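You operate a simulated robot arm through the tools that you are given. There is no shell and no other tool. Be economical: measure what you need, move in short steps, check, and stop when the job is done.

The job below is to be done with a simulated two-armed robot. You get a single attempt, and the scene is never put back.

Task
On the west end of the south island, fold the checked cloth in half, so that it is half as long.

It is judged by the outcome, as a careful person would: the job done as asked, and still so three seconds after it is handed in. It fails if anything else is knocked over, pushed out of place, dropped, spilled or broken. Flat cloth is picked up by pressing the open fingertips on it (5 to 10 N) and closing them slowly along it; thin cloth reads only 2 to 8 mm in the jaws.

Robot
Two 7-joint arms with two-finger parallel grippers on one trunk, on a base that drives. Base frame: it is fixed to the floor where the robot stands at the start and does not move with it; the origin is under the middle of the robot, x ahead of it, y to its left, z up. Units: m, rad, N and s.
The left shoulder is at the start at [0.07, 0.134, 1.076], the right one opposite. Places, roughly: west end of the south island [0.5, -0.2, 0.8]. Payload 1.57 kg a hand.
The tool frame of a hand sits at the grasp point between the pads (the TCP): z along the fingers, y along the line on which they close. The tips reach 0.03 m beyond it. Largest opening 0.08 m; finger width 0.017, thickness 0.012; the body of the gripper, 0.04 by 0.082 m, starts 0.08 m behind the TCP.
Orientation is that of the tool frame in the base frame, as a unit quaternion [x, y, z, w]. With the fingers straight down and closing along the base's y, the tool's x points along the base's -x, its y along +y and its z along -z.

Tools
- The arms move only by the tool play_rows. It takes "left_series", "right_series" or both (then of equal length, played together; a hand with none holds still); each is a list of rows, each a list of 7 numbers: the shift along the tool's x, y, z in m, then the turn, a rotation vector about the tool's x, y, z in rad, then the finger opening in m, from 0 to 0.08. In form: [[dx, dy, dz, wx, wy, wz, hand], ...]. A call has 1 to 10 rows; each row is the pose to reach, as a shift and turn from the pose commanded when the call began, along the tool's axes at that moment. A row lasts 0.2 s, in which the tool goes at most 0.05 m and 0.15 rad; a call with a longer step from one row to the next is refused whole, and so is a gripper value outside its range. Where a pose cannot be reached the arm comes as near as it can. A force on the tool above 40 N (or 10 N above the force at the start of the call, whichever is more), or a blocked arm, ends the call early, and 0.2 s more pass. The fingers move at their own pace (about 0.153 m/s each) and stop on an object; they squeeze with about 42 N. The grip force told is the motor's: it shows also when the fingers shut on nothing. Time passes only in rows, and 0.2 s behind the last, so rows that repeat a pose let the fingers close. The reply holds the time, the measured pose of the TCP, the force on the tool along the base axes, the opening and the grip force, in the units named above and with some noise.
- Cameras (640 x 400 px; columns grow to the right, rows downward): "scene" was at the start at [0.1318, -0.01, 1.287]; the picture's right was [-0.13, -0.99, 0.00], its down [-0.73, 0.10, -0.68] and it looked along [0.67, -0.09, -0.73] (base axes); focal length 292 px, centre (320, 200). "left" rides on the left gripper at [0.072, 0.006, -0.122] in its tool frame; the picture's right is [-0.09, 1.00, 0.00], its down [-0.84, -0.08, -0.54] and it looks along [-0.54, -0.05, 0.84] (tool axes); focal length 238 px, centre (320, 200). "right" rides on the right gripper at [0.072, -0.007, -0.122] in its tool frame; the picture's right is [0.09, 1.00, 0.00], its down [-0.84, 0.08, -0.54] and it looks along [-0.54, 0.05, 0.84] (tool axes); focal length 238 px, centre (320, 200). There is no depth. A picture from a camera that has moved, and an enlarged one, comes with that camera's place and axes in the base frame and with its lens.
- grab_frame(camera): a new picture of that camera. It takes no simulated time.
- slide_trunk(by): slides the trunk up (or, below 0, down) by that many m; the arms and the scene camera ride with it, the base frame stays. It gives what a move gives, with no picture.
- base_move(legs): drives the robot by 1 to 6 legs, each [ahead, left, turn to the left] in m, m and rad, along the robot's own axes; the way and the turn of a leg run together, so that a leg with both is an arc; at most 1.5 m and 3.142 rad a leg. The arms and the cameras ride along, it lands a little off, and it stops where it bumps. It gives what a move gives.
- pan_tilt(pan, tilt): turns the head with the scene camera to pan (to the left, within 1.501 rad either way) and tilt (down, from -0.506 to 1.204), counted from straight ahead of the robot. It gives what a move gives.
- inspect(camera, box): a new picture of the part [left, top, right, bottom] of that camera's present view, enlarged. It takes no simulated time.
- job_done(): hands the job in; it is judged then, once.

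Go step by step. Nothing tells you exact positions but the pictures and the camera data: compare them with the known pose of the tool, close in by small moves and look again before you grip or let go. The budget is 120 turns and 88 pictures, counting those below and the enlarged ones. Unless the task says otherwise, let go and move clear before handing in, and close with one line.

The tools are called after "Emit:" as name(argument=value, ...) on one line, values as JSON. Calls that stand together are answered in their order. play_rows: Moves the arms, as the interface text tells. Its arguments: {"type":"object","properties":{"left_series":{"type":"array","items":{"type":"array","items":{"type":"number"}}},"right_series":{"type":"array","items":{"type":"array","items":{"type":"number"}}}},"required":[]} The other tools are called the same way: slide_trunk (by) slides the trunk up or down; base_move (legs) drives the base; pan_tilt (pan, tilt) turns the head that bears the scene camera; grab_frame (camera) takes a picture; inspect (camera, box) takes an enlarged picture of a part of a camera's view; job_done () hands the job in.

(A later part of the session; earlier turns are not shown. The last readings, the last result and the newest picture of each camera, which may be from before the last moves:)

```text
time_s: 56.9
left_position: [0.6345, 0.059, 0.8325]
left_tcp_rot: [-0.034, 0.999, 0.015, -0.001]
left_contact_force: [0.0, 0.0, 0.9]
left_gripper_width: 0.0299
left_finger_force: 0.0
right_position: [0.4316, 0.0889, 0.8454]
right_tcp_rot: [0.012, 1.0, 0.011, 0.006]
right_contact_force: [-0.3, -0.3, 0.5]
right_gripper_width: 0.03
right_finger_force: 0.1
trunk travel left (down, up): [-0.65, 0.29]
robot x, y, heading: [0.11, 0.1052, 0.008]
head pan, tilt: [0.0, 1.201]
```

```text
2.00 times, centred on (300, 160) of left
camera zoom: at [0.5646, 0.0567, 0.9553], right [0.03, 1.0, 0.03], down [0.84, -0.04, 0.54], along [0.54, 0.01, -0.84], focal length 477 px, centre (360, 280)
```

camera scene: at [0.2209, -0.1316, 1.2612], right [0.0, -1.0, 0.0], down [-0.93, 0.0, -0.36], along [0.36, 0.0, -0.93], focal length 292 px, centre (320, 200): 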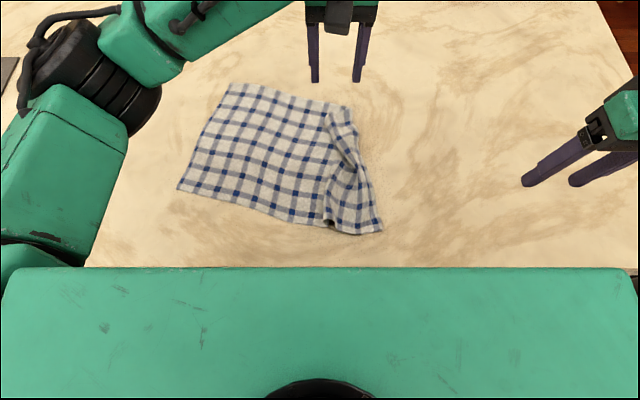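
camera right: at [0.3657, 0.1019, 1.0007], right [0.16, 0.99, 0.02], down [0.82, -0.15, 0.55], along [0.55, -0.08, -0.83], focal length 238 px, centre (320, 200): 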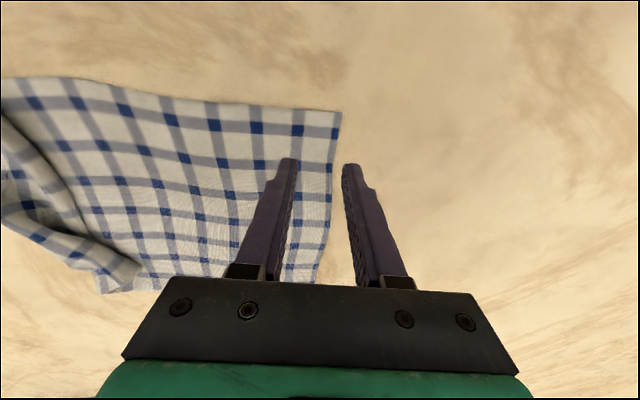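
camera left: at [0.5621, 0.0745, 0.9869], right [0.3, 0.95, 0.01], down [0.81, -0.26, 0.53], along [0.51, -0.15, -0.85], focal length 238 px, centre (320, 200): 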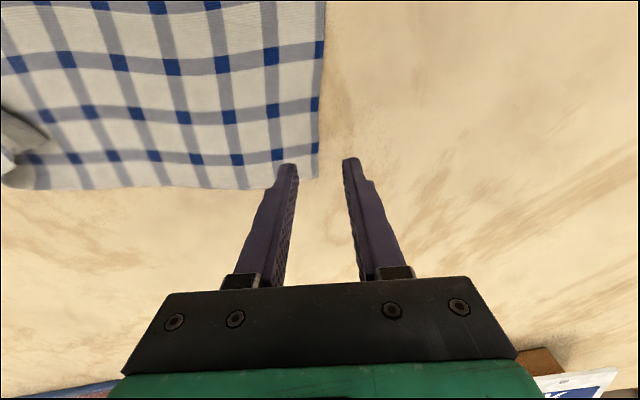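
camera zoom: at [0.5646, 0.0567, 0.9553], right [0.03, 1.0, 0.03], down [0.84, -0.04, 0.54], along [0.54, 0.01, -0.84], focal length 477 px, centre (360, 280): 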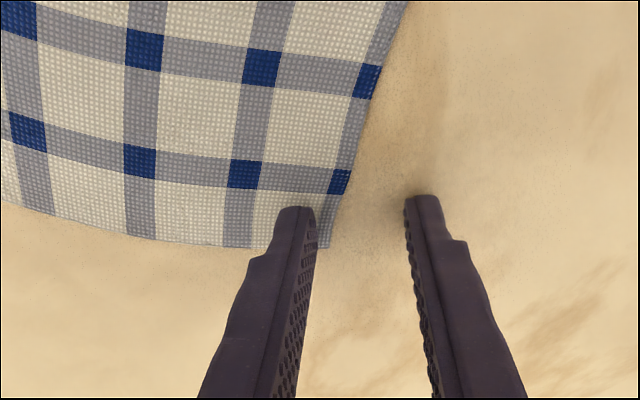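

The left hand isn't tracking, so I check whether the arms are touching.

Emit:
grab_frame(camera="scene")

```text
25 pictures are left
camera scene: at [0.2199, 0.1073, 1.2612], right [0.01, -1.0, 0.0], down [-0.93, -0.01, -0.36], along [0.36, 0.0, -0.93], focal length 292 px, centre (320, 200)
```

scene: 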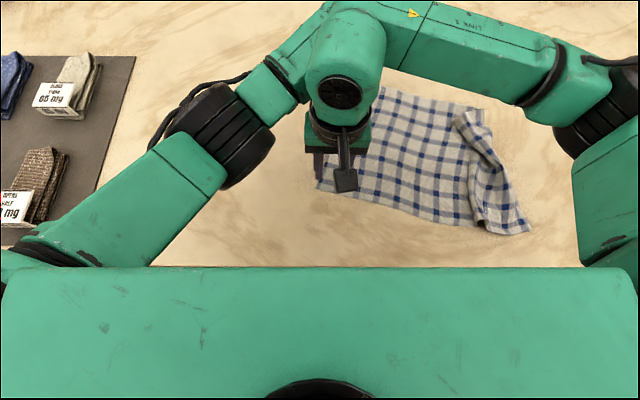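

The left forearm is touching the right wrist. Since the east edge is skewed, I swap roles, with the right hand on the far corner and the left on the near one. I raise and separate the hands, exchange their x positions and shift the base right.

Emit:
play_rows(right_series=[[0, -0.01, -0.03, 0, 0, 0, 0.03], [0, -0.04, -0.06, 0.022, 0.012, -0.024, 0.03], [0, -0.08, -0.09, 0.022, 0.012, -0.024, 0.03], [-0.03, -0.11, -0.09, 0.022, 0.012, -0.024, 0.03], [-0.07, -0.13, -0.09, 0.022, 0.012, -0.024, 0.03], [-0.11, -0.13, -0.09, 0.022, 0.012, -0.024, 0.03], [-0.15, -0.13, -0.09, 0.022, 0.012, -0.024, 0.03], [-0.19, -0.13, -0.09, 0.022, 0.012, -0.024, 0.03]], left_series=[[0, 0.01, -0.03, 0, 0, 0.03, 0.03], [0, 0.03, -0.06, 0.03, 0, 0.068, 0.03], [0, 0.06, -0.09, 0.03, 0, 0.068, 0.03], [0.03, 0.1, -0.09, 0.03, 0, 0.068, 0.03], [0.07, 0.13, -0.09, 0.03, 0, 0.068, 0.03], [0.11, 0.15, -0.09, 0.03, 0, 0.068, 0.03], [0.15, 0.15, -0.09, 0.03, 0, 0.068, 0.03], [0.19, 0.15, -0.09, 0.03, 0, 0.068, 0.03]])

Emit:
base_move(legs=[[0.0, -0.125, 0.0]])

```text
time_s: 58.7
left_position: [0.4285, 0.1604, 0.937]
left_tcp_rot: [0.058, 0.998, -0.032, 0.016]
left_contact_force: [0.1, -0.4, 0.1]
left_gripper_width: 0.0301
left_finger_force: 0.1
right_position: [0.6138, -0.049, 0.9062]
right_tcp_rot: [-0.003, 0.999, -0.03, -0.028]
right_contact_force: [0.3, 0.1, 0.4]
right_gripper_width: 0.0298
right_finger_force: 0.0
trunk travel left (down, up): [-0.65, 0.29]
robot x, y, heading: [0.1113, 0.105, 0.009]
head pan, tilt: [0.0, 1.201]
```

```text
time_s: 60.0
left_position: [0.4288, 0.036, 0.9382]
left_tcp_rot: [0.058, 0.998, -0.033, 0.016]
left_contact_force: [0.2, -1.1, -0.2]
left_gripper_width: 0.03
left_finger_force: 0.0
right_position: [0.6144, -0.1744, 0.9072]
right_tcp_rot: [-0.004, 0.999, -0.031, -0.028]
right_contact_force: [0.0, 0.3, 0.2]
right_gripper_width: 0.0299
right_finger_force: 0.0
trunk travel left (down, up): [-0.65, 0.29]
robot x, y, heading: [0.1137, -0.0191, 0.008]
head pan, tilt: [0.0, 1.201]
```

Emit:
play_rows(right_series=[[-0.002, 0.03, 0.0, -0.062, -0.056, 0.05, 0.03], [-0.005, 0.07, 0.0, -0.062, -0.056, 0.12, 0.03], [-0.007, 0.11, 0.0, -0.062, -0.056, 0.2, 0.03], [-0.0096, 0.15, 0.01, -0.062, -0.056, 0.2, 0.03], [-0.0096, 0.18, 0.02, -0.062, -0.056, 0.2, 0.03], [-0.0096, 0.204, 0.03, -0.062, -0.056, 0.2, 0.03], [-0.0096, 0.204, 0.03, -0.062, -0.056, 0.2, 0.03]], left_series=[[0, 0.01, 0.0, -0.066, 0.032, 0.05, 0.03], [0, 0.02, 0.01, -0.066, 0.032, 0.1, 0.03], [0, 0.03, 0.02, -0.066, 0.032, 0.1, 0.03], [0, 0.04, 0.04, -0.066, 0.032, 0.1, 0.03], [0, 0.048, 0.06, -0.066, 0.032, 0.1, 0.03], [0, 0.048, 0.07, -0.066, 0.032, 0.1, 0.03], [0, 0.048, 0.07, -0.066, 0.032, 0.1, 0.03]])

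Emit:
grab_frame(camera="right")

Emit:
grab_frame(camera="left")

```text
time_s: 61.6
left_position: [0.4372, 0.0767, 0.8632]
left_tcp_rot: [0.108, 0.994, 0.003, 0.003]
left_contact_force: [-0.2, 0.2, 0.0]
left_gripper_width: 0.0299
left_finger_force: 0.1
right_position: [0.6186, 0.0275, 0.8666]
right_tcp_rot: [0.096, 0.995, -0.002, 0.002]
right_contact_force: [0.4, -0.6, 0.8]
right_gripper_width: 0.0302
right_finger_force: 0.1
trunk travel left (down, up): [-0.65, 0.29]
robot x, y, heading: [0.1099, -0.0203, 0.007]
head pan, tilt: [0.0, 1.201]
```

```text
24 pictures are left
camera right: at [0.5469, 0.0345, 0.9889], right [0.1, 0.99, 0.0], down [0.83, -0.08, 0.55], along [0.54, -0.06, -0.84], focal length 238 px, centre (320, 200)
```

right: 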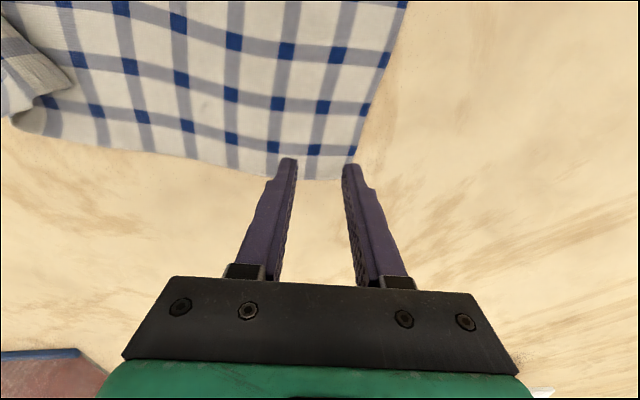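

```text
23 pictures are left
camera left: at [0.369, 0.0978, 0.9858], right [0.3, 0.95, 0.01], down [0.8, -0.26, 0.55], along [0.52, -0.16, -0.84], focal length 238 px, centre (320, 200)
```

left: 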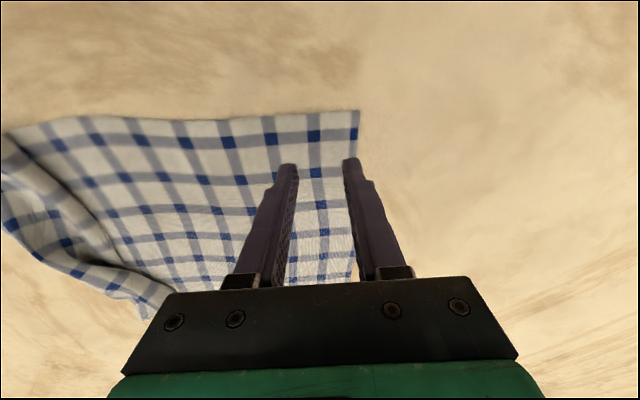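

The corners are confirmed at (0.651,0.046) and (0.418,0.114), and the hands are clear of each other. I lower to contact.

Emit:
play_rows(right_series=[[-0.0035, 0.0027, 0.015, 0, 0, 0, 0.03], [-0.0035, 0.0027, 0.027, 0, 0, 0, 0.03], [-0.0035, 0.0027, 0.033, 0, 0, 0, 0.03], [-0.0035, 0.0027, 0.0345, 0, 0, 0, 0.03]], left_series=[[0.0055, 0.0065, 0.012, 0, 0, 0, 0.03], [0.0055, 0.0065, 0.024, 0, 0, 0, 0.03], [0.0055, 0.0065, 0.03, 0, 0, 0, 0.03], [0.0055, 0.0065, 0.0315, 0, 0, 0, 0.03]])

```text
time_s: 62.6
left_position: [0.4313, 0.0853, 0.8339]
left_tcp_rot: [0.107, 0.994, 0.003, 0.004]
left_contact_force: [-0.4, -0.5, -0.6]
left_gripper_width: 0.03
left_finger_force: 0.1
left hand out of reach, approached as far as the arm can: row 1, 2
right_position: [0.6239, 0.0284, 0.8319]
right_tcp_rot: [0.096, 0.995, -0.002, 0.003]
right_contact_force: [1.1, 0.3, 7.7]
right_gripper_width: 0.0303
right_finger_force: 0.1
trunk travel left (down, up): [-0.65, 0.29]
robot x, y, heading: [0.1093, -0.0195, 0.007]
head pan, tilt: [0.0, 1.201]
```

Emit:
play_rows(left_series=[[0, 0, 0.002, 0, 0, 0, 0.03], [0, 0, 0.003, 0, 0, 0, 0.03], [0, 0, 0.003, 0, 0, 0, 0.03]])

```text
time_s: 63.4
left_position: [0.4303, 0.0862, 0.8334]
left_tcp_rot: [0.108, 0.994, 0.003, 0.004]
left_contact_force: [0.8, -1.2, 0.8]
left_gripper_width: 0.0304
left_finger_force: 0.1
right_position: [0.622, 0.0286, 0.8313]
right_tcp_rot: [0.096, 0.995, -0.001, 0.003]
right_contact_force: [1.9, 0.8, 11.9]
right_gripper_width: 0.0301
right_finger_force: 0.2
trunk travel left (down, up): [-0.65, 0.29]
robot x, y, heading: [0.113, -0.0178, 0.009]
head pan, tilt: [0.0, 1.201]
```

Emit:
play_rows(left_series=[[0, 0, 0.001, 0, 0, 0, 0.03], [0, 0, 0.002, 0, 0, 0, 0.03], [0, 0, 0.002, 0, 0, 0, 0.03]], right_series=[[0, 0, -0.0003, 0, 0, 0, 0.03], [0, 0, -0.0003, 0, 0, 0, 0.03], [0, 0, -0.0003, 0, 0, 0, 0.03]])

```text
time_s: 64.2
left_position: [0.4317, 0.0858, 0.8307]
left_tcp_rot: [0.107, 0.994, 0.002, 0.008]
left_contact_force: [-0.5, 1.4, 35.6]
left_gripper_width: 0.0294
left_finger_force: 0.1
right_position: [0.6216, 0.0282, 0.8317]
right_tcp_rot: [0.095, 0.995, -0.002, 0.004]
right_contact_force: [0.6, -0.2, 2.0]
right_gripper_width: 0.0301
right_finger_force: 0.1
trunk travel left (down, up): [-0.65, 0.29]
robot x, y, heading: [0.1136, -0.0201, 0.01]
head pan, tilt: [0.0, 1.201]
```

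Emit:
play_rows(left_series=[[0, 0, -0.002, 0, 0, 0, 0.03], [0, 0, -0.002, 0, 0, 0, 0.03]], right_series=[[0, 0, 0.0005, 0, 0, 0, 0.03], [0, 0, 0.0005, 0, 0, 0, 0.03]])

```text
time_s: 64.8
left_position: [0.431, 0.0857, 0.8324]
left_tcp_rot: [0.108, 0.994, 0.003, 0.004]
left_contact_force: [2.6, 1.3, 15.2]
left_gripper_width: 0.0293
left_finger_force: 0.1
right_position: [0.6219, 0.0276, 0.8321]
right_tcp_rot: [0.096, 0.995, 0.0, 0.003]
right_contact_force: [-3.3, -1.0, 13.6]
right_gripper_width: 0.0299
right_finger_force: 0.2
trunk travel left (down, up): [-0.65, 0.29]
robot x, y, heading: [0.1136, -0.02, 0.009]
head pan, tilt: [0.0, 1.201]
```

Both press with about 14 N. I ease slightly and close slowly.

Emit:
play_rows(left_series=[[0, 0, -0.0005, 0, 0, 0, 0.028], [0, 0, -0.0005, 0, 0, 0, 0.025], [0, 0, -0.0005, 0, 0, 0, 0.022], [0, 0, -0.0005, 0, 0, 0, 0.019], [0, 0, -0.0005, 0, 0, 0, 0.016], [0, 0, -0.0005, 0, 0, 0, 0.013], [0, 0, -0.0005, 0, 0, 0, 0.01], [0, 0, -0.0005, 0, 0, 0, 0.006], [0, 0, -0.0005, 0, 0, 0, 0.002], [0, 0, -0.0005, 0, 0, 0, 0.0]], right_series=[[0, 0, -0.0004, 0, 0, 0, 0.028], [0, 0, -0.0004, 0, 0, 0, 0.025], [0, 0, -0.0004, 0, 0, 0, 0.022], [0, 0, -0.0004, 0, 0, 0, 0.019], [0, 0, -0.0004, 0, 0, 0, 0.016], [0, 0, -0.0004, 0, 0, 0, 0.013], [0, 0, -0.0004, 0, 0, 0, 0.01], [0, 0, -0.0004, 0, 0, 0, 0.006], [0, 0, -0.0004, 0, 0, 0, 0.002], [0, 0, -0.0004, 0, 0, 0, 0.0]])

```text
time_s: 67.0
left_position: [0.4302, 0.0864, 0.8333]
left_tcp_rot: [0.109, 0.994, 0.003, 0.005]
left_contact_force: [1.1, 0.0, -0.4]
left_gripper_width: 0.0
left_finger_force: 21.1
right_position: [0.6214, 0.0289, 0.8313]
right_tcp_rot: [0.096, 0.995, -0.001, 0.003]
right_contact_force: [-0.7, 0.5, 17.4]
right_gripper_width: 0.0022
right_finger_force: 23.7
trunk travel left (down, up): [-0.65, 0.29]
robot x, y, heading: [0.1118, -0.0188, 0.008]
head pan, tilt: [0.0, 1.201]
```

The right gripped. The left lifted off and missed, so I retry it with a firmer press.

Emit:
play_rows(left_series=[[0, 0, -0.01, 0, 0, 0, 0.03], [0, 0, -0.01, 0, 0, 0, 0.03], [0, 0, -0.002, 0, 0, 0, 0.03], [0, 0, 0.0008, 0, 0, 0, 0.03], [0, 0, 0.0008, 0, 0, 0, 0.03]])

Emit:
inspect(camera="left", box=[220, 60, 400, 200])

```text
time_s: 68.2
left_position: [0.432, 0.0867, 0.8318]
left_tcp_rot: [0.108, 0.994, 0.003, 0.005]
left_contact_force: [-0.4, 0.2, 7.3]
left_gripper_width: 0.0304
left_finger_force: 0.1
right_position: [0.6206, 0.0277, 0.8315]
right_tcp_rot: [0.096, 0.995, -0.001, 0.004]
right_contact_force: [1.8, 1.4, 14.6]
right_gripper_width: 0.0021
right_finger_force: 24.0
trunk travel left (down, up): [-0.65, 0.29]
robot x, y, heading: [0.1106, -0.0191, 0.01]
head pan, tilt: [0.0, 1.201]
```

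```text
2.86 times, centred on (310, 130) of left
camera zoom: at [0.3622, 0.1073, 0.9535], right [0.3, 0.95, 0.01], down [0.79, -0.26, 0.55], along [0.53, -0.16, -0.84], focal length 681 px, centre (349, 400)
```

zoom: 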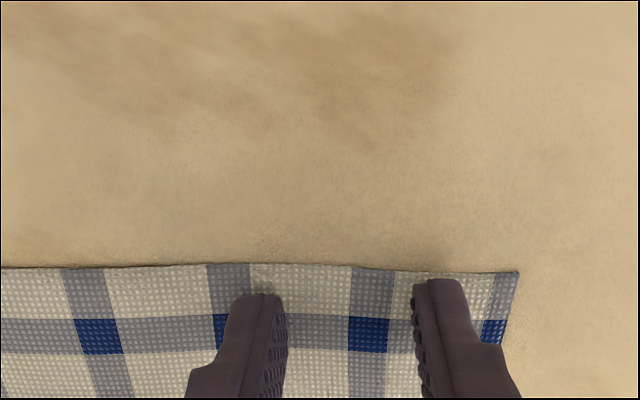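

Emit:
play_rows(left_series=[[0, 0, -0.008, 0, 0, 0, 0.03], [-0.01, 0.006, -0.008, 0, 0, 0, 0.03], [-0.01, 0.006, -0.001, 0, 0, 0, 0.03], [-0.01, 0.006, 0.0004, 0, 0, 0, 0.03], [-0.01, 0.006, 0.0004, 0, 0, 0, 0.03]])

```text
time_s: 69.4
left_position: [0.4431, 0.0895, 0.8315]
left_tcp_rot: [0.108, 0.994, 0.003, 0.006]
left_contact_force: [-1.9, 1.4, 14.6]
left_gripper_width: 0.0297
left_finger_force: 0.1
right_position: [0.6211, 0.0281, 0.8321]
right_tcp_rot: [0.096, 0.995, -0.001, 0.002]
right_contact_force: [2.2, 0.5, 11.9]
right_gripper_width: 0.0022
right_finger_force: 24.5
trunk travel left (down, up): [-0.65, 0.29]
robot x, y, heading: [0.1161, -0.0184, 0.013]
head pan, tilt: [0.0, 1.201]
```

Emit:
play_rows(left_series=[[0, 0, 0, 0, 0, 0, 0.027], [0, 0, 0, 0, 0, 0, 0.024], [0, 0, 0, 0, 0, 0, 0.021], [0, 0, 0, 0, 0, 0, 0.018], [0, 0, 0, 0, 0, 0, 0.015], [0, 0, 0, 0, 0, 0, 0.012], [0, 0, 0, 0, 0, 0, 0.009], [0, 0, 0, 0, 0, 0, 0.005], [0, 0, 0, 0, 0, 0, 0.0], [0, 0, 0, 0, 0, 0, 0.0]])

```text
time_s: 71.6
left_position: [0.4423, 0.0886, 0.8313]
left_tcp_rot: [0.108, 0.994, 0.003, 0.006]
left_contact_force: [0.4, -2.4, 28.9]
left_gripper_width: 0.0019
left_finger_force: 23.8
right_position: [0.6211, 0.0279, 0.8326]
right_tcp_rot: [0.095, 0.995, -0.001, 0.003]
right_contact_force: [0.0, 0.6, 4.2]
right_gripper_width: 0.0023
right_finger_force: 23.6
trunk travel left (down, up): [-0.65, 0.29]
robot x, y, heading: [0.1135, -0.0237, 0.01]
head pan, tilt: [0.0, 1.201]
```

Both hands hold the east edge. I lift with the arms, then raise the trunk so the cloth hangs free.

Emit:
play_rows(right_series=[[0, -0.004, -0.02, 0, 0, 0, 0], [0, -0.01, -0.045, 0, 0, 0, 0], [0, -0.02, -0.075, 0, 0, 0, 0], [0, -0.03, -0.105, 0, 0, 0, 0], [0, -0.04, -0.13, 0, 0, 0, 0]], left_series=[[0, -0.004, -0.02, 0, 0, 0, 0], [0, -0.01, -0.045, 0, 0, 0, 0], [0, -0.02, -0.075, 0, 0, 0, 0], [0, -0.03, -0.105, 0, 0, 0, 0], [0, -0.04, -0.13, 0, 0, 0, 0]])

Emit:
slide_trunk(by=0.28)

Emit:
grab_frame(camera="scene")

```text
time_s: 72.8
left_position: [0.4344, 0.0482, 0.9599]
left_tcp_rot: [0.107, 0.994, 0.003, 0.003]
left_contact_force: [0.7, -0.1, 0.2]
left_gripper_width: 0.002
left_finger_force: 23.2
right_position: [0.6149, -0.011, 0.961]
right_tcp_rot: [0.096, 0.995, -0.001, 0.001]
right_contact_force: [-0.7, 0.0, -0.9]
right_gripper_width: 0.0023
right_finger_force: 23.9
trunk travel left (down, up): [-0.65, 0.29]
robot x, y, heading: [0.1132, -0.0175, 0.01]
head pan, tilt: [0.0, 1.201]
```

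```text
time_s: 75.6
left_position: [0.435, 0.0493, 1.2387]
left_tcp_rot: [0.108, 0.994, 0.003, 0.003]
left_contact_force: [-0.2, -0.1, 0.4]
left_gripper_width: 0.0019
left_finger_force: 23.6
right_position: [0.6151, -0.0099, 1.2416]
right_tcp_rot: [0.096, 0.995, -0.003, 0.002]
right_contact_force: [-0.1, 0.5, 0.1]
right_gripper_width: 0.0024
right_finger_force: 23.9
trunk travel left (down, up): [-0.93, 0.01]
robot x, y, heading: [0.11, -0.0196, 0.011]
head pan, tilt: [0.0, 1.201]
```

```text
21 pictures are left
camera scene: at [0.2212, -0.0171, 1.5412], right [0.01, -1.0, 0.0], down [-0.93, -0.01, -0.36], along [0.36, 0.0, -0.93], focal length 292 px, centre (320, 200)
```

scene: 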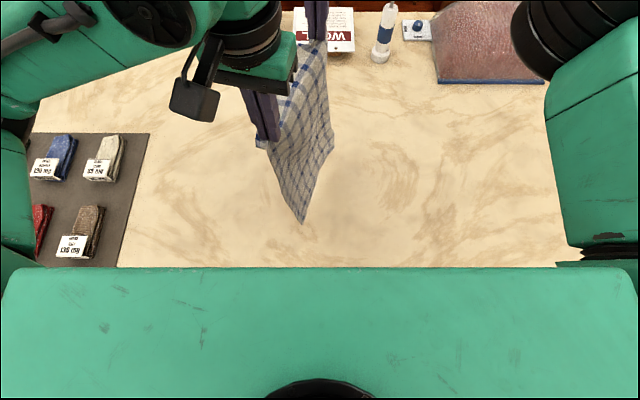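

The cloth hangs freely from both hands. I straighten the edge along x by equalising y and taking out the yaw.

Emit:
play_rows(right_series=[[0.001, 0.012, 0, 0, 0, -0.05, 0], [0.002, 0.023, 0, 0, 0, -0.1, 0], [0.0035, 0.034, 0, 0, 0, -0.15, 0], [0.0047, 0.045, 0, 0, 0, -0.19, 0], [0.0047, 0.045, 0, 0, 0, -0.19, 0]], left_series=[[0.0005, -0.004, 0, 0, 0, -0.05, 0], [0.001, -0.008, 0, 0, 0, -0.1, 0], [0.0015, -0.012, 0, 0, 0, -0.15, 0], [0.0019, -0.0148, 0, 0, 0, -0.21, 0], [0.0019, -0.0148, 0, 0, 0, -0.21, 0]])

Emit:
slide_trunk(by=-0.03)

Emit:
grab_frame(camera="scene")

Emit:
grab_frame(camera="left")

```text
time_s: 76.8
left_position: [0.4314, 0.0339, 1.2397]
left_tcp_rot: [0.003, 1.0, 0.002, 0.004]
left_contact_force: [1.5, -1.0, -1.1]
left_gripper_width: 0.0018
left_finger_force: 23.6
right_position: [0.6184, 0.0382, 1.241]
right_tcp_rot: [0.0, 1.0, -0.001, 0.002]
right_contact_force: [0.0, -0.1, -0.3]
right_gripper_width: 0.0022
right_finger_force: 23.5
trunk travel left (down, up): [-0.93, 0.01]
robot x, y, heading: [0.1155, -0.0203, 0.012]
head pan, tilt: [0.0, 1.201]
```

```text
time_s: 77.6
left_position: [0.4312, 0.0345, 1.2097]
left_tcp_rot: [0.003, 1.0, 0.002, 0.004]
left_contact_force: [0.1, 0.7, -1.0]
left_gripper_width: 0.0022
left_finger_force: 23.4
right_position: [0.6189, 0.0378, 1.2104]
right_tcp_rot: [0.001, 1.0, -0.002, 0.002]
right_contact_force: [-0.4, 0.1, 0.3]
right_gripper_width: 0.0022
right_finger_force: 23.5
trunk travel left (down, up): [-0.9, 0.04]
robot x, y, heading: [0.1113, -0.019, 0.012]
head pan, tilt: [0.0, 1.201]
```

```text
20 pictures are left
camera scene: at [0.2214, -0.0172, 1.5111], right [0.01, -1.0, 0.0], down [-0.93, -0.01, -0.36], along [0.36, 0.0, -0.93], focal length 292 px, centre (320, 200)
```

scene: 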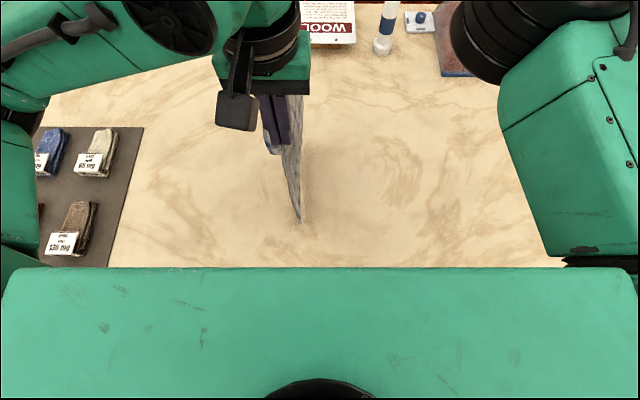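

```text
19 pictures are left
camera left: at [0.3587, 0.0401, 1.3309], right [0.1, 1.0, 0.01], down [0.83, -0.08, 0.55], along [0.55, -0.05, -0.84], focal length 238 px, centre (320, 200)
```

left: 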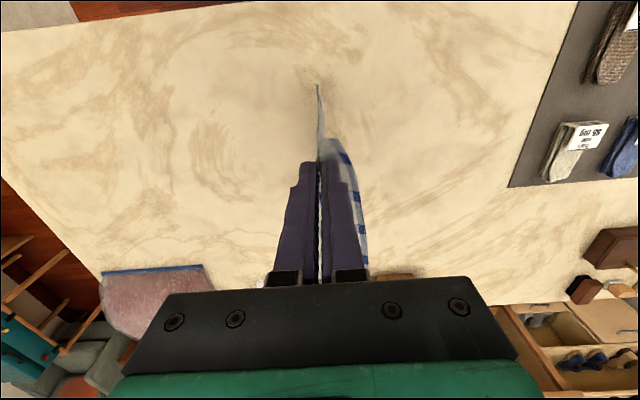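

The cloth hangs straight with its lower edge just at the table. I lay the lower half westward in small drive and lower steps.

Emit:
base_move(legs=[[0.0, -0.035, 0.0]])

Emit:
slide_trunk(by=-0.04)

Emit:
base_move(legs=[[0.0, -0.05, 0.0]])

Emit:
slide_trunk(by=-0.05)

Emit:
grab_frame(camera="scene")

```text
time_s: 78.4
left_position: [0.4302, 0.0072, 1.2085]
left_tcp_rot: [0.001, 1.0, -0.001, 0.004]
left_contact_force: [0.3, 0.9, 0.1]
left_gripper_width: 0.0018
left_finger_force: 23.5
right_position: [0.618, 0.0095, 1.2113]
right_tcp_rot: [0.0, 1.0, -0.005, 0.002]
right_contact_force: [-0.4, 0.9, 0.2]
right_gripper_width: 0.002
right_finger_force: 24.0
trunk travel left (down, up): [-0.9, 0.04]
robot x, y, heading: [0.1118, -0.0532, 0.013]
head pan, tilt: [0.0, 1.201]
```

```text
time_s: 79.3
left_position: [0.4316, -0.0008, 1.1694]
left_tcp_rot: [0.002, 1.0, 0.003, 0.003]
left_contact_force: [0.7, 0.0, 0.3]
left_gripper_width: 0.0019
left_finger_force: 23.1
right_position: [0.6189, 0.0032, 1.1707]
right_tcp_rot: [-0.001, 1.0, -0.002, 0.001]
right_contact_force: [-0.1, 0.5, 0.1]
right_gripper_width: 0.0019
right_finger_force: 24.0
trunk travel left (down, up): [-0.86, 0.08]
robot x, y, heading: [0.114, -0.0521, 0.011]
head pan, tilt: [0.0, 1.201]
```

```text
time_s: 80.2
left_position: [0.4312, -0.0418, 1.1686]
left_tcp_rot: [0.001, 1.0, -0.001, 0.004]
left_contact_force: [0.6, 1.0, -0.6]
left_gripper_width: 0.0021
left_finger_force: 23.4
right_position: [0.6191, -0.0383, 1.1709]
right_tcp_rot: [-0.001, 1.0, -0.006, 0.002]
right_contact_force: [-0.3, 0.5, 0.3]
right_gripper_width: 0.0024
right_finger_force: 23.7
trunk travel left (down, up): [-0.86, 0.08]
robot x, y, heading: [0.1118, -0.1037, 0.009]
head pan, tilt: [0.0, 1.201]
```

```text
time_s: 81.1
left_position: [0.4309, -0.0497, 1.1193]
left_tcp_rot: [0.001, 1.0, 0.003, 0.003]
left_contact_force: [0.4, 0.2, -0.3]
left_gripper_width: 0.002
left_finger_force: 23.7
right_position: [0.6187, -0.0469, 1.1211]
right_tcp_rot: [-0.002, 1.0, -0.002, 0.002]
right_contact_force: [0.0, -0.3, -0.3]
right_gripper_width: 0.0024
right_finger_force: 23.7
trunk travel left (down, up): [-0.81, 0.13]
robot x, y, heading: [0.1134, -0.1035, 0.012]
head pan, tilt: [0.0, 1.201]
```

```text
18 pictures are left
camera scene: at [0.2216, -0.1027, 1.4212], right [0.01, -1.0, 0.0], down [-0.93, -0.01, -0.36], along [0.36, 0.01, -0.93], focal length 292 px, centre (320, 200)
```

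scene: 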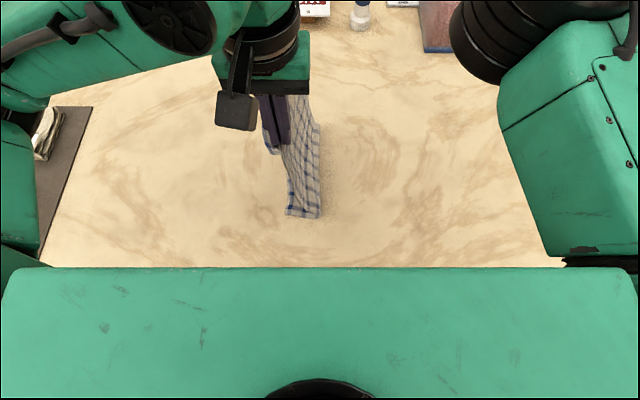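

Emit:
inspect(camera="scene", box=[240, 80, 360, 230])

Emit:
inspect(camera="left", box=[220, 0, 420, 200])

```text
2.67 times, centred on (300, 155) of scene
camera zoom: at [0.2216, -0.1027, 1.4212], right [0.01, -1.0, 0.0], down [-0.93, -0.01, -0.36], along [0.36, 0.01, -0.93], focal length 778 px, centre (373, 320)
```

zoom: 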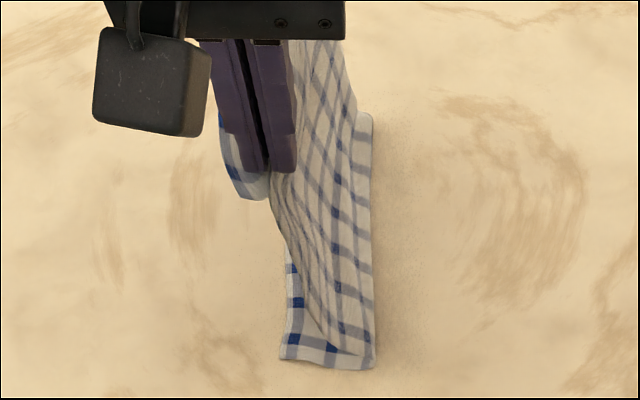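

```text
2.00 times, centred on (320, 100) of left
camera zoom: at [0.359, -0.0447, 1.2411], right [0.09, 1.0, 0.01], down [0.83, -0.08, 0.55], along [0.55, -0.05, -0.84], focal length 477 px, centre (320, 400)
```

zoom: 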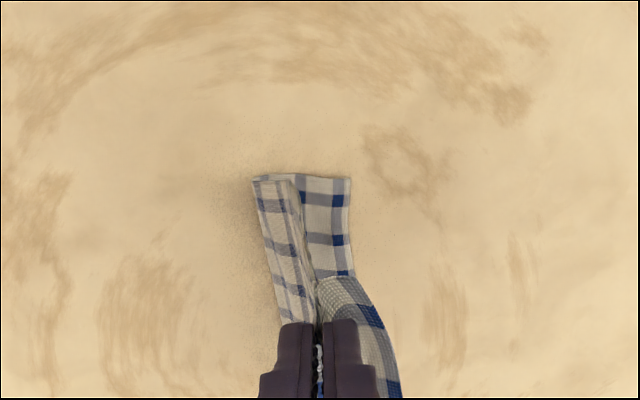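

The lower half is laying down as intended, with the bottom edge on the east at y≈−0.025 and the sheet running west. I continue.

Emit:
base_move(legs=[[0.0, -0.08, 0.0]])

Emit:
slide_trunk(by=-0.05)

Emit:
base_move(legs=[[0.0, -0.08, 0.0]])

Emit:
slide_trunk(by=-0.04)

Emit:
grab_frame(camera="left")

Emit:
grab_frame(camera="right")

```text
time_s: 82.2
left_position: [0.4318, -0.1256, 1.1188]
left_tcp_rot: [0.003, 1.0, 0.001, 0.003]
left_contact_force: [0.6, 0.6, -0.1]
left_gripper_width: 0.0018
left_finger_force: 23.6
right_position: [0.6195, -0.1216, 1.121]
right_tcp_rot: [-0.001, 1.0, -0.004, 0.002]
right_contact_force: [-0.4, -0.2, 0.2]
right_gripper_width: 0.0022
right_finger_force: 23.6
trunk travel left (down, up): [-0.81, 0.13]
robot x, y, heading: [0.1134, -0.1826, 0.012]
head pan, tilt: [0.0, 1.201]
```

```text
time_s: 83.1
left_position: [0.4315, -0.13, 1.0677]
left_tcp_rot: [0.003, 1.0, 0.002, 0.003]
left_contact_force: [0.8, 0.2, -0.1]
left_gripper_width: 0.0016
left_finger_force: 23.7
right_position: [0.6196, -0.1252, 1.0709]
right_tcp_rot: [-0.001, 1.0, -0.002, 0.002]
right_contact_force: [0.0, 0.0, -0.6]
right_gripper_width: 0.0022
right_finger_force: 23.7
trunk travel left (down, up): [-0.76, 0.18]
robot x, y, heading: [0.1145, -0.1828, 0.011]
head pan, tilt: [0.0, 1.201]
```

```text
time_s: 84.1
left_position: [0.432, -0.2054, 1.0689]
left_tcp_rot: [0.002, 1.0, 0.002, 0.004]
left_contact_force: [-0.4, 0.5, -0.5]
left_gripper_width: 0.002
left_finger_force: 23.9
right_position: [0.6192, -0.2022, 1.0708]
right_tcp_rot: [0.0, 1.0, -0.003, 0.001]
right_contact_force: [-0.2, 1.2, -1.0]
right_gripper_width: 0.0019
right_finger_force: 23.9
trunk travel left (down, up): [-0.76, 0.18]
robot x, y, heading: [0.113, -0.2618, 0.009]
head pan, tilt: [0.0, 1.201]
```

```text
time_s: 85.0
left_position: [0.4315, -0.208, 1.0282]
left_tcp_rot: [0.002, 1.0, 0.003, 0.003]
left_contact_force: [0.2, -1.0, 0.2]
left_gripper_width: 0.0019
left_finger_force: 23.3
right_position: [0.6192, -0.2056, 1.0304]
right_tcp_rot: [-0.001, 1.0, -0.002, 0.002]
right_contact_force: [0.0, -0.4, -0.8]
right_gripper_width: 0.0021
right_finger_force: 23.0
trunk travel left (down, up): [-0.72, 0.22]
robot x, y, heading: [0.1134, -0.2607, 0.007]
head pan, tilt: [0.0, 1.201]
```

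```text
15 pictures are left
camera left: at [0.3606, -0.2027, 1.1511], right [0.1, 1.0, 0.01], down [0.83, -0.08, 0.55], along [0.55, -0.05, -0.84], focal length 238 px, centre (320, 200)
```

left: 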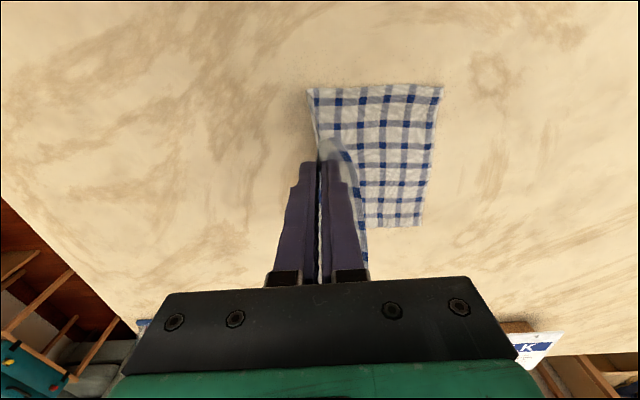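

```text
14 pictures are left
camera right: at [0.5472, -0.2113, 1.1533], right [-0.09, 1.0, 0.0], down [0.83, 0.08, 0.55], along [0.54, 0.05, -0.84], focal length 238 px, centre (320, 200)
```

right: 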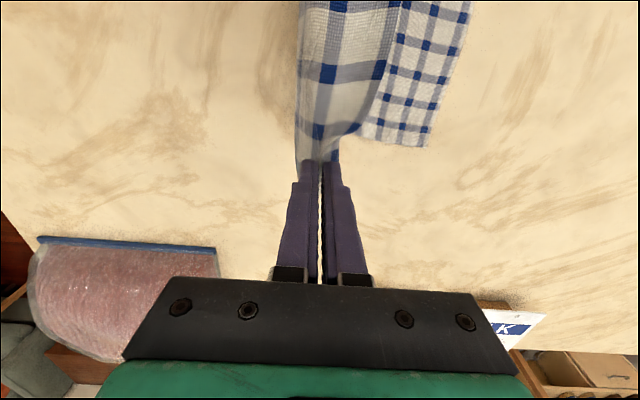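

The lower half lies flat, with its east edge at y≈−0.041 and x from 0.425 to 0.667. I go a bit further west and down to set the fold line, shift the hands +0.02 in x to match the corners, and start the taut arc back east.

Emit:
base_move(legs=[[0.0, -0.045, 0.0]])

Emit:
play_rows(right_series=[[-0.01, 0, 0.008, 0, 0, 0, 0], [-0.02, 0, 0.015, 0, 0, 0, 0], [-0.021, 0, 0.015, 0, 0, 0, 0]], left_series=[[-0.01, 0, 0.008, 0, 0, 0, 0], [-0.017, 0, 0.013, 0, 0, 0, 0], [-0.017, 0, 0.013, 0, 0, 0, 0]])

Emit:
base_move(legs=[[0.0, 0.06, 0.0]])

Emit:
slide_trunk(by=-0.025)

Emit:
grab_frame(camera="left")

```text
time_s: 85.9
left_position: [0.4333, -0.2478, 1.0287]
left_tcp_rot: [0.002, 1.0, 0.001, 0.004]
left_contact_force: [1.3, -0.3, 0.4]
left_gripper_width: 0.0019
left_finger_force: 23.8
right_position: [0.6193, -0.2448, 1.0309]
right_tcp_rot: [-0.002, 1.0, -0.002, 0.002]
right_contact_force: [-1.0, 0.1, -0.5]
right_gripper_width: 0.002
right_finger_force: 23.7
trunk travel left (down, up): [-0.72, 0.22]
robot x, y, heading: [0.1168, -0.3061, 0.009]
head pan, tilt: [0.0, 1.201]
```

```text
time_s: 86.7
left_position: [0.4487, -0.2525, 1.0148]
left_tcp_rot: [0.002, 1.0, 0.003, 0.003]
left_contact_force: [1.8, 0.0, 0.2]
left_gripper_width: 0.0021
left_finger_force: 23.6
right_position: [0.6409, -0.2501, 1.0149]
right_tcp_rot: [-0.001, 1.0, -0.003, 0.002]
right_contact_force: [-0.5, -0.8, -0.3]
right_gripper_width: 0.0019
right_finger_force: 24.3
trunk travel left (down, up): [-0.72, 0.22]
robot x, y, heading: [0.1121, -0.3056, 0.008]
head pan, tilt: [0.0, 1.201]
```

```text
time_s: 87.6
left_position: [0.4492, -0.1944, 1.0159]
left_tcp_rot: [0.003, 1.0, 0.003, 0.003]
left_contact_force: [0.7, -0.1, 0.6]
left_gripper_width: 0.002
left_finger_force: 23.8
right_position: [0.6417, -0.1923, 1.0154]
right_tcp_rot: [0.0, 1.0, -0.001, 0.002]
right_contact_force: [-1.8, -0.3, -0.7]
right_gripper_width: 0.0023
right_finger_force: 23.6
trunk travel left (down, up): [-0.72, 0.22]
robot x, y, heading: [0.1143, -0.2477, 0.012]
head pan, tilt: [0.0, 1.201]
```

```text
time_s: 88.3
left_position: [0.4484, -0.1898, 0.9907]
left_tcp_rot: [0.002, 1.0, 0.002, 0.004]
left_contact_force: [1.1, 0.5, 0.1]
left_gripper_width: 0.002
left_finger_force: 23.4
right_position: [0.6419, -0.1895, 0.9898]
right_tcp_rot: [0.0, 1.0, -0.002, 0.002]
right_contact_force: [-0.3, -0.2, 0.9]
right_gripper_width: 0.0021
right_finger_force: 24.0
trunk travel left (down, up): [-0.695, 0.245]
robot x, y, heading: [0.1131, -0.2476, 0.01]
head pan, tilt: [0.0, 1.201]
```

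```text
13 pictures are left
camera left: at [0.3771, -0.1857, 1.1122], right [0.1, 1.0, 0.0], down [0.83, -0.08, 0.55], along [0.55, -0.05, -0.84], focal length 238 px, centre (320, 200)
```

left: 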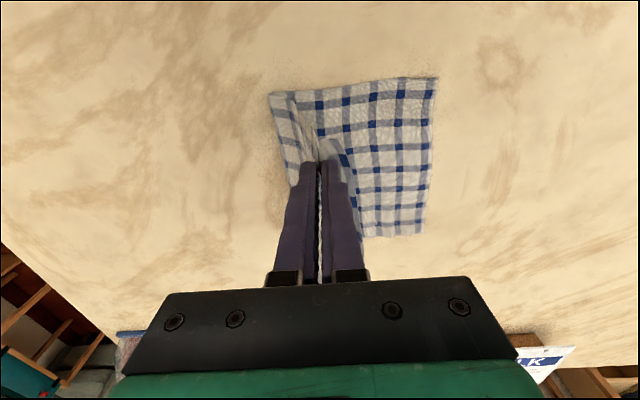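

The fold line is at y≈−0.25, and the east edge at −0.05 (near) and −0.04 (far). That is what I wanted, so I continue the arc.

Emit:
base_move(legs=[[0.0, 0.05, 0.0]])

Emit:
slide_trunk(by=-0.04)

Emit:
base_move(legs=[[0.0, 0.03, 0.0]])

Emit:
grab_frame(camera="left")

Emit:
grab_frame(camera="right")

```text
time_s: 89.3
left_position: [0.4484, -0.1446, 0.9911]
left_tcp_rot: [0.004, 1.0, 0.003, 0.003]
left_contact_force: [1.1, -0.6, -0.6]
left_gripper_width: 0.002
left_finger_force: 23.3
right_position: [0.6421, -0.1432, 0.9903]
right_tcp_rot: [0.001, 1.0, -0.001, 0.003]
right_contact_force: [-1.3, 0.0, -0.4]
right_gripper_width: 0.0025
right_finger_force: 24.3
trunk travel left (down, up): [-0.695, 0.245]
robot x, y, heading: [0.1122, -0.1972, 0.008]
head pan, tilt: [0.0, 1.201]
```

```text
time_s: 90.1
left_position: [0.4488, -0.1429, 0.951]
left_tcp_rot: [0.004, 1.0, 0.002, 0.004]
left_contact_force: [1.2, -0.3, -0.1]
left_gripper_width: 0.0019
left_finger_force: 24.0
right_position: [0.641, -0.1409, 0.9501]
right_tcp_rot: [0.0, 1.0, -0.002, 0.002]
right_contact_force: [-0.6, -0.3, -0.3]
right_gripper_width: 0.0021
right_finger_force: 24.1
trunk travel left (down, up): [-0.655, 0.285]
robot x, y, heading: [0.1129, -0.1961, -0.001]
head pan, tilt: [0.0, 1.201]
```

```text
time_s: 90.9
left_position: [0.4493, -0.1168, 0.951]
left_tcp_rot: [0.004, 1.0, 0.003, 0.004]
left_contact_force: [0.8, 0.4, -0.4]
left_gripper_width: 0.0019
left_finger_force: 23.0
right_position: [0.6413, -0.1138, 0.9501]
right_tcp_rot: [0.002, 1.0, 0.0, 0.002]
right_contact_force: [-1.2, -0.9, 0.1]
right_gripper_width: 0.0022
right_finger_force: 24.0
trunk travel left (down, up): [-0.655, 0.285]
robot x, y, heading: [0.1117, -0.1662, 0.005]
head pan, tilt: [0.0, 1.201]
```

```text
12 pictures are left
camera left: at [0.3769, -0.1104, 1.0724], right [0.1, 0.99, 0.01], down [0.83, -0.09, 0.55], along [0.55, -0.05, -0.84], focal length 238 px, centre (320, 200)
```

left: 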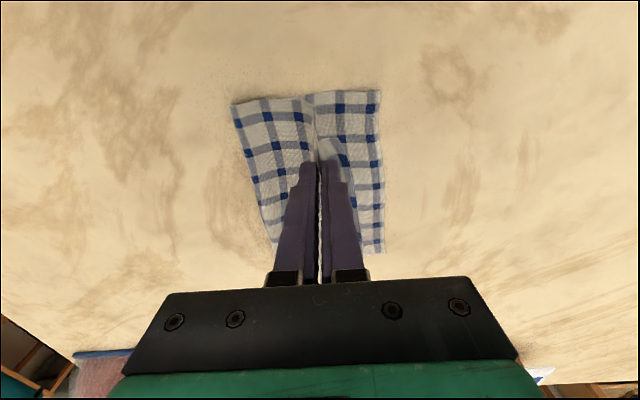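

```text
11 pictures are left
camera right: at [0.569, -0.1209, 1.0727], right [-0.09, 1.0, 0.0], down [0.84, 0.08, 0.54], along [0.54, 0.05, -0.84], focal length 238 px, centre (320, 200)
```

right: 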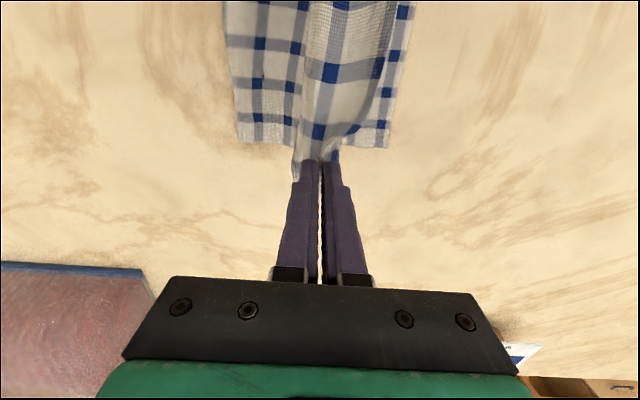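

The geometry is as intended, with the margins pointing east. I lower the edge onto the bottom layer's east edge, slightly overshooting and coming back west so the slack goes toward the fold.

Emit:
play_rows(right_series=[[0, 0.02, 0.015, 0, 0, 0, 0], [0, 0.04, 0.035, 0, 0, 0, 0], [0, 0.06, 0.055, 0, 0, 0, 0], [0, 0.078, 0.075, 0, 0, 0, 0], [0, 0.08, 0.09, 0, 0, 0, 0], [0, 0.074, 0.1, 0, 0, 0, 0], [0, 0.068, 0.106, 0, 0, 0, 0]], left_series=[[0, 0.015, 0.015, 0, 0, 0, 0], [0, 0.03, 0.035, 0, 0, 0, 0], [0, 0.045, 0.055, 0, 0, 0, 0], [0, 0.06, 0.075, 0, 0, 0, 0], [0, 0.062, 0.09, 0, 0, 0, 0], [0, 0.056, 0.1, 0, 0, 0, 0], [0, 0.05, 0.106, 0, 0, 0, 0]])

Emit:
grab_frame(camera="left")

Emit:
grab_frame(camera="right")

```text
time_s: 92.5
left_position: [0.4514, -0.0631, 0.8435]
left_tcp_rot: [0.004, 1.0, 0.002, 0.004]
left_contact_force: [0.2, -0.3, 0.6]
left_gripper_width: 0.002
left_finger_force: 23.8
right_position: [0.6254, -0.0573, 0.8423]
right_tcp_rot: [0.002, 1.0, -0.001, 0.002]
right_contact_force: [1.4, 0.1, -0.5]
right_gripper_width: 0.0021
right_finger_force: 23.1
right hand out of reach, approached as far as the arm can: row 2, 3, 4, 5, 6, 7
trunk travel left (down, up): [-0.655, 0.285]
robot x, y, heading: [0.1147, -0.166, 0.007]
head pan, tilt: [0.0, 1.201]
```

```text
10 pictures are left
camera left: at [0.3796, -0.0571, 0.9655], right [0.1, 0.99, 0.01], down [0.83, -0.09, 0.55], along [0.55, -0.05, -0.84], focal length 238 px, centre (320, 200)
```

left: 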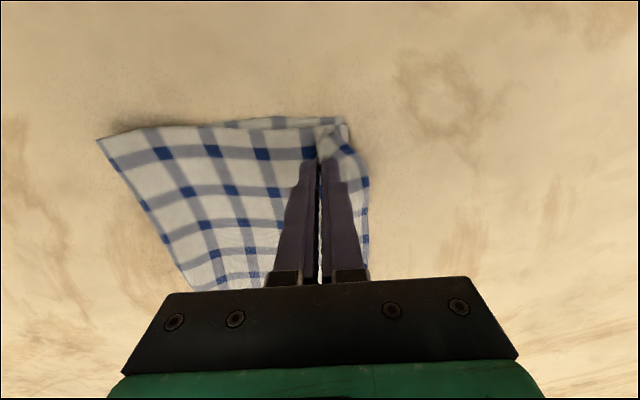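

```text
9 pictures are left
camera right: at [0.5526, -0.0643, 0.9647], right [-0.09, 1.0, 0.0], down [0.83, 0.08, 0.55], along [0.54, 0.05, -0.84], focal length 238 px, centre (320, 200)
```

right: 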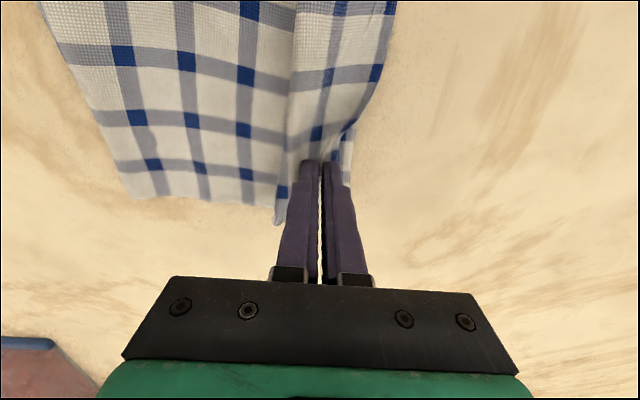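

The edge hovers right on the bottom edge, but the right hand is about 1.5 cm short in x because of reach. I tilt it slightly to gain reach, then settle both.

Emit:
play_rows(right_series=[[-0.004, 0.003, 0, 0, -0.07, 0, 0], [-0.01, 0.006, 0, 0, -0.13, 0, 0], [-0.014, 0.008, 0.0, 0, -0.13, 0, 0], [-0.014, 0.008, 0.004, 0, -0.13, 0, 0]], left_series=[[0, 0, 0, 0, 0, 0, 0], [0.0, 0, 0, 0, 0, 0, 0], [0.003, 0, 0.003, 0, 0, 0, 0], [0.003, 0, 0.006, 0, 0, 0, 0]])

```text
time_s: 93.5
left_position: [0.4465, -0.0635, 0.8381]
left_tcp_rot: [0.005, 1.0, 0.002, 0.004]
left_contact_force: [3.0, 0.5, 0.1]
left_gripper_width: 0.002
left_finger_force: 23.3
right_position: [0.6377, -0.0496, 0.8387]
right_tcp_rot: [0.001, 0.998, -0.001, 0.066]
right_contact_force: [-3.2, 0.7, 0.9]
right_gripper_width: 0.0022
right_finger_force: 23.8
trunk travel left (down, up): [-0.655, 0.285]
robot x, y, heading: [0.1147, -0.1656, 0.008]
head pan, tilt: [0.0, 1.201]
```

Both are aligned. I release slowly and rise straight up.

Emit:
play_rows(right_series=[[0, 0, 0, 0, 0, 0, 0.006], [0, 0, 0, 0, 0, 0, 0.014], [0, 0, 0, 0, 0, 0, 0.02], [0, 0, -0.01, 0, 0, 0, 0.024], [0, 0, -0.03, 0, 0, 0, 0.03], [0, 0, -0.06, 0, 0, 0, 0.03], [0, 0, -0.1, 0, 0, 0, 0.03]], left_series=[[0, 0, 0, 0, 0, 0, 0.006], [0, 0, 0, 0, 0, 0, 0.014], [0, 0, 0, 0, 0, 0, 0.02], [0, 0, -0.01, 0, 0, 0, 0.024], [0, 0, -0.03, 0, 0, 0, 0.03], [0, 0, -0.06, 0, 0, 0, 0.03], [0, 0, -0.1, 0, 0, 0, 0.03]])

Emit:
grab_frame(camera="left")

Emit:
grab_frame(camera="right")

```text
time_s: 95.1
left_position: [0.4445, -0.0647, 0.9387]
left_tcp_rot: [0.005, 1.0, 0.003, 0.005]
left_contact_force: [-0.3, -0.8, -0.3]
left_gripper_width: 0.0302
left_finger_force: 0.1
right_position: [0.6215, -0.0489, 0.9441]
right_tcp_rot: [0.001, 0.998, -0.002, 0.067]
right_contact_force: [-0.1, 0.7, 0.6]
right_gripper_width: 0.0301
right_finger_force: 0.0
trunk travel left (down, up): [-0.655, 0.285]
robot x, y, heading: [0.1158, -0.1688, 0.007]
head pan, tilt: [0.0, 1.201]
```

```text
8 pictures are left
camera left: at [0.3724, -0.0584, 1.0598], right [0.1, 0.99, 0.01], down [0.83, -0.09, 0.55], along [0.55, -0.05, -0.84], focal length 238 px, centre (320, 200)
```

left: 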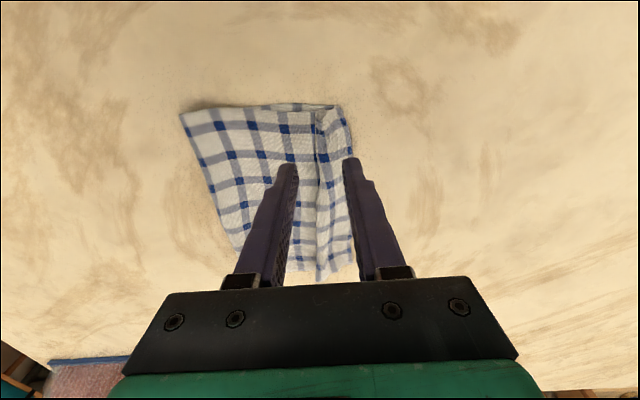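

```text
7 pictures are left
camera right: at [0.5341, -0.0552, 1.0562], right [-0.09, 1.0, -0.02], down [0.76, 0.08, 0.65], along [0.65, 0.05, -0.76], focal length 238 px, centre (320, 200)
```

right: 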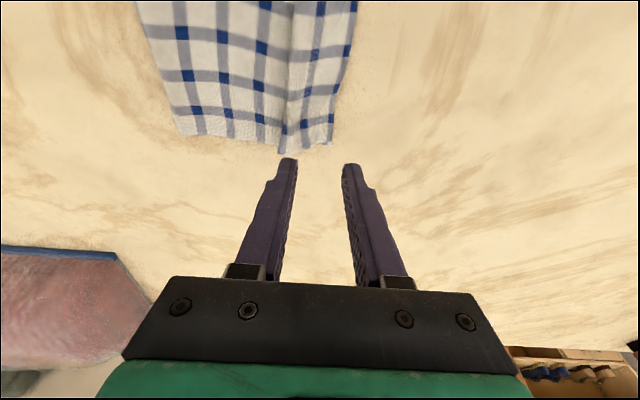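

Emit:
inspect(camera="left", box=[170, 80, 370, 290])

```text
1.90 times, centred on (270, 185) of left
camera zoom: at [0.3724, -0.0584, 1.0598], right [0.1, 0.99, 0.01], down [0.83, -0.09, 0.55], along [0.55, -0.05, -0.84], focal length 454 px, centre (415, 229)
```

zoom: 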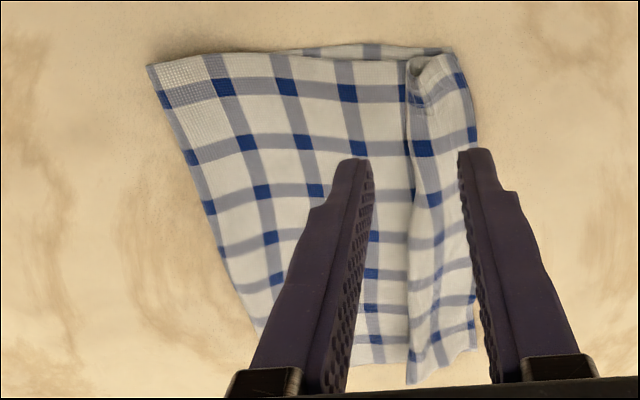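

The edges meet, but a pinch ridge remains along the top layer and the fold loop is puffy. I press these flat with closed fingertips, starting with the ridge.

Emit:
play_rows(right_series=[[0, -0.01, 0, 0, 0.13, 0, 0], [0.005, -0.024, 0.03, 0, 0.13, 0, 0], [0.005, -0.024, 0.07, 0, 0.13, 0, 0], [0.005, -0.024, 0.095, 0, 0.13, 0, 0], [0.005, -0.024, 0.105, 0, 0.13, 0, 0], [0.005, -0.024, 0.105, 0, 0.13, 0, 0], [0.005, -0.024, 0.07, 0, 0.13, 0, 0]], left_series=[[-0.01, 0.0, 0, 0, 0, 0, 0], [-0.01, 0.0, 0.03, 0, 0, 0, 0], [-0.01, 0.0, 0.07, 0, 0, 0, 0], [-0.01, 0, 0.095, 0, 0, 0, 0], [-0.01, 0, 0.104, 0, 0, 0, 0], [-0.01, 0, 0.104, 0, 0, 0, 0], [-0.01, 0, 0.07, 0, 0, 0, 0]])

Emit:
play_rows(right_series=[[0.04, 0.0, 0, 0, 0, 0, 0], [0.04, 0.0, 0.025, 0, 0, 0, 0], [0.04, 0, 0.034, 0, 0, 0, 0], [0.04, 0, 0.034, 0, 0, 0, 0], [0.04, 0, -0.03, 0, 0, 0, 0]], left_series=[[-0.04, 0.0, 0, 0, 0, 0, 0], [-0.04, -0.005, 0.025, 0, 0, 0, 0], [-0.04, -0.005, 0.033, 0, 0, 0, 0], [-0.04, -0.005, 0.033, 0, 0, 0, 0], [-0.04, 0, -0.03, 0, 0, 0, 0]])

Emit:
inspect(camera="left", box=[140, 0, 420, 220])

```text
time_s: 96.7
left_position: [0.4552, -0.0664, 0.8704]
left_tcp_rot: [0.004, 1.0, 0.004, 0.004]
left_contact_force: [-0.2, 0.1, 0.9]
left_gripper_width: 0.0
left_finger_force: 20.7
right_position: [0.6284, -0.0762, 0.8705]
right_tcp_rot: [0.002, 1.0, -0.002, 0.003]
right_contact_force: [-0.5, -0.9, 0.6]
right_gripper_width: 0.0001
right_finger_force: 21.0
right hand out of reach, approached as far as the arm can: row 1
trunk travel left (down, up): [-0.655, 0.285]
robot x, y, heading: [0.1112, -0.1658, 0.005]
head pan, tilt: [0.0, 1.201]
```

```text
refused: row 5 steps farther than a row can; nothing moved
```

```text
1.82 times, centred on (280, 110) of left
camera zoom: at [0.3823, -0.0604, 0.9916], right [0.1, 0.99, 0.01], down [0.83, -0.09, 0.55], along [0.55, -0.05, -0.84], focal length 433 px, centre (393, 364)
```

zoom: 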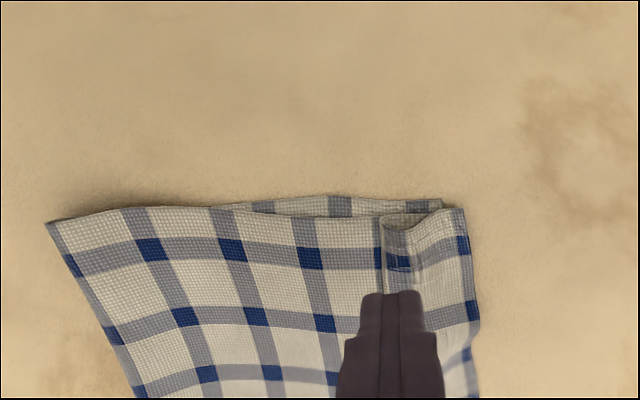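

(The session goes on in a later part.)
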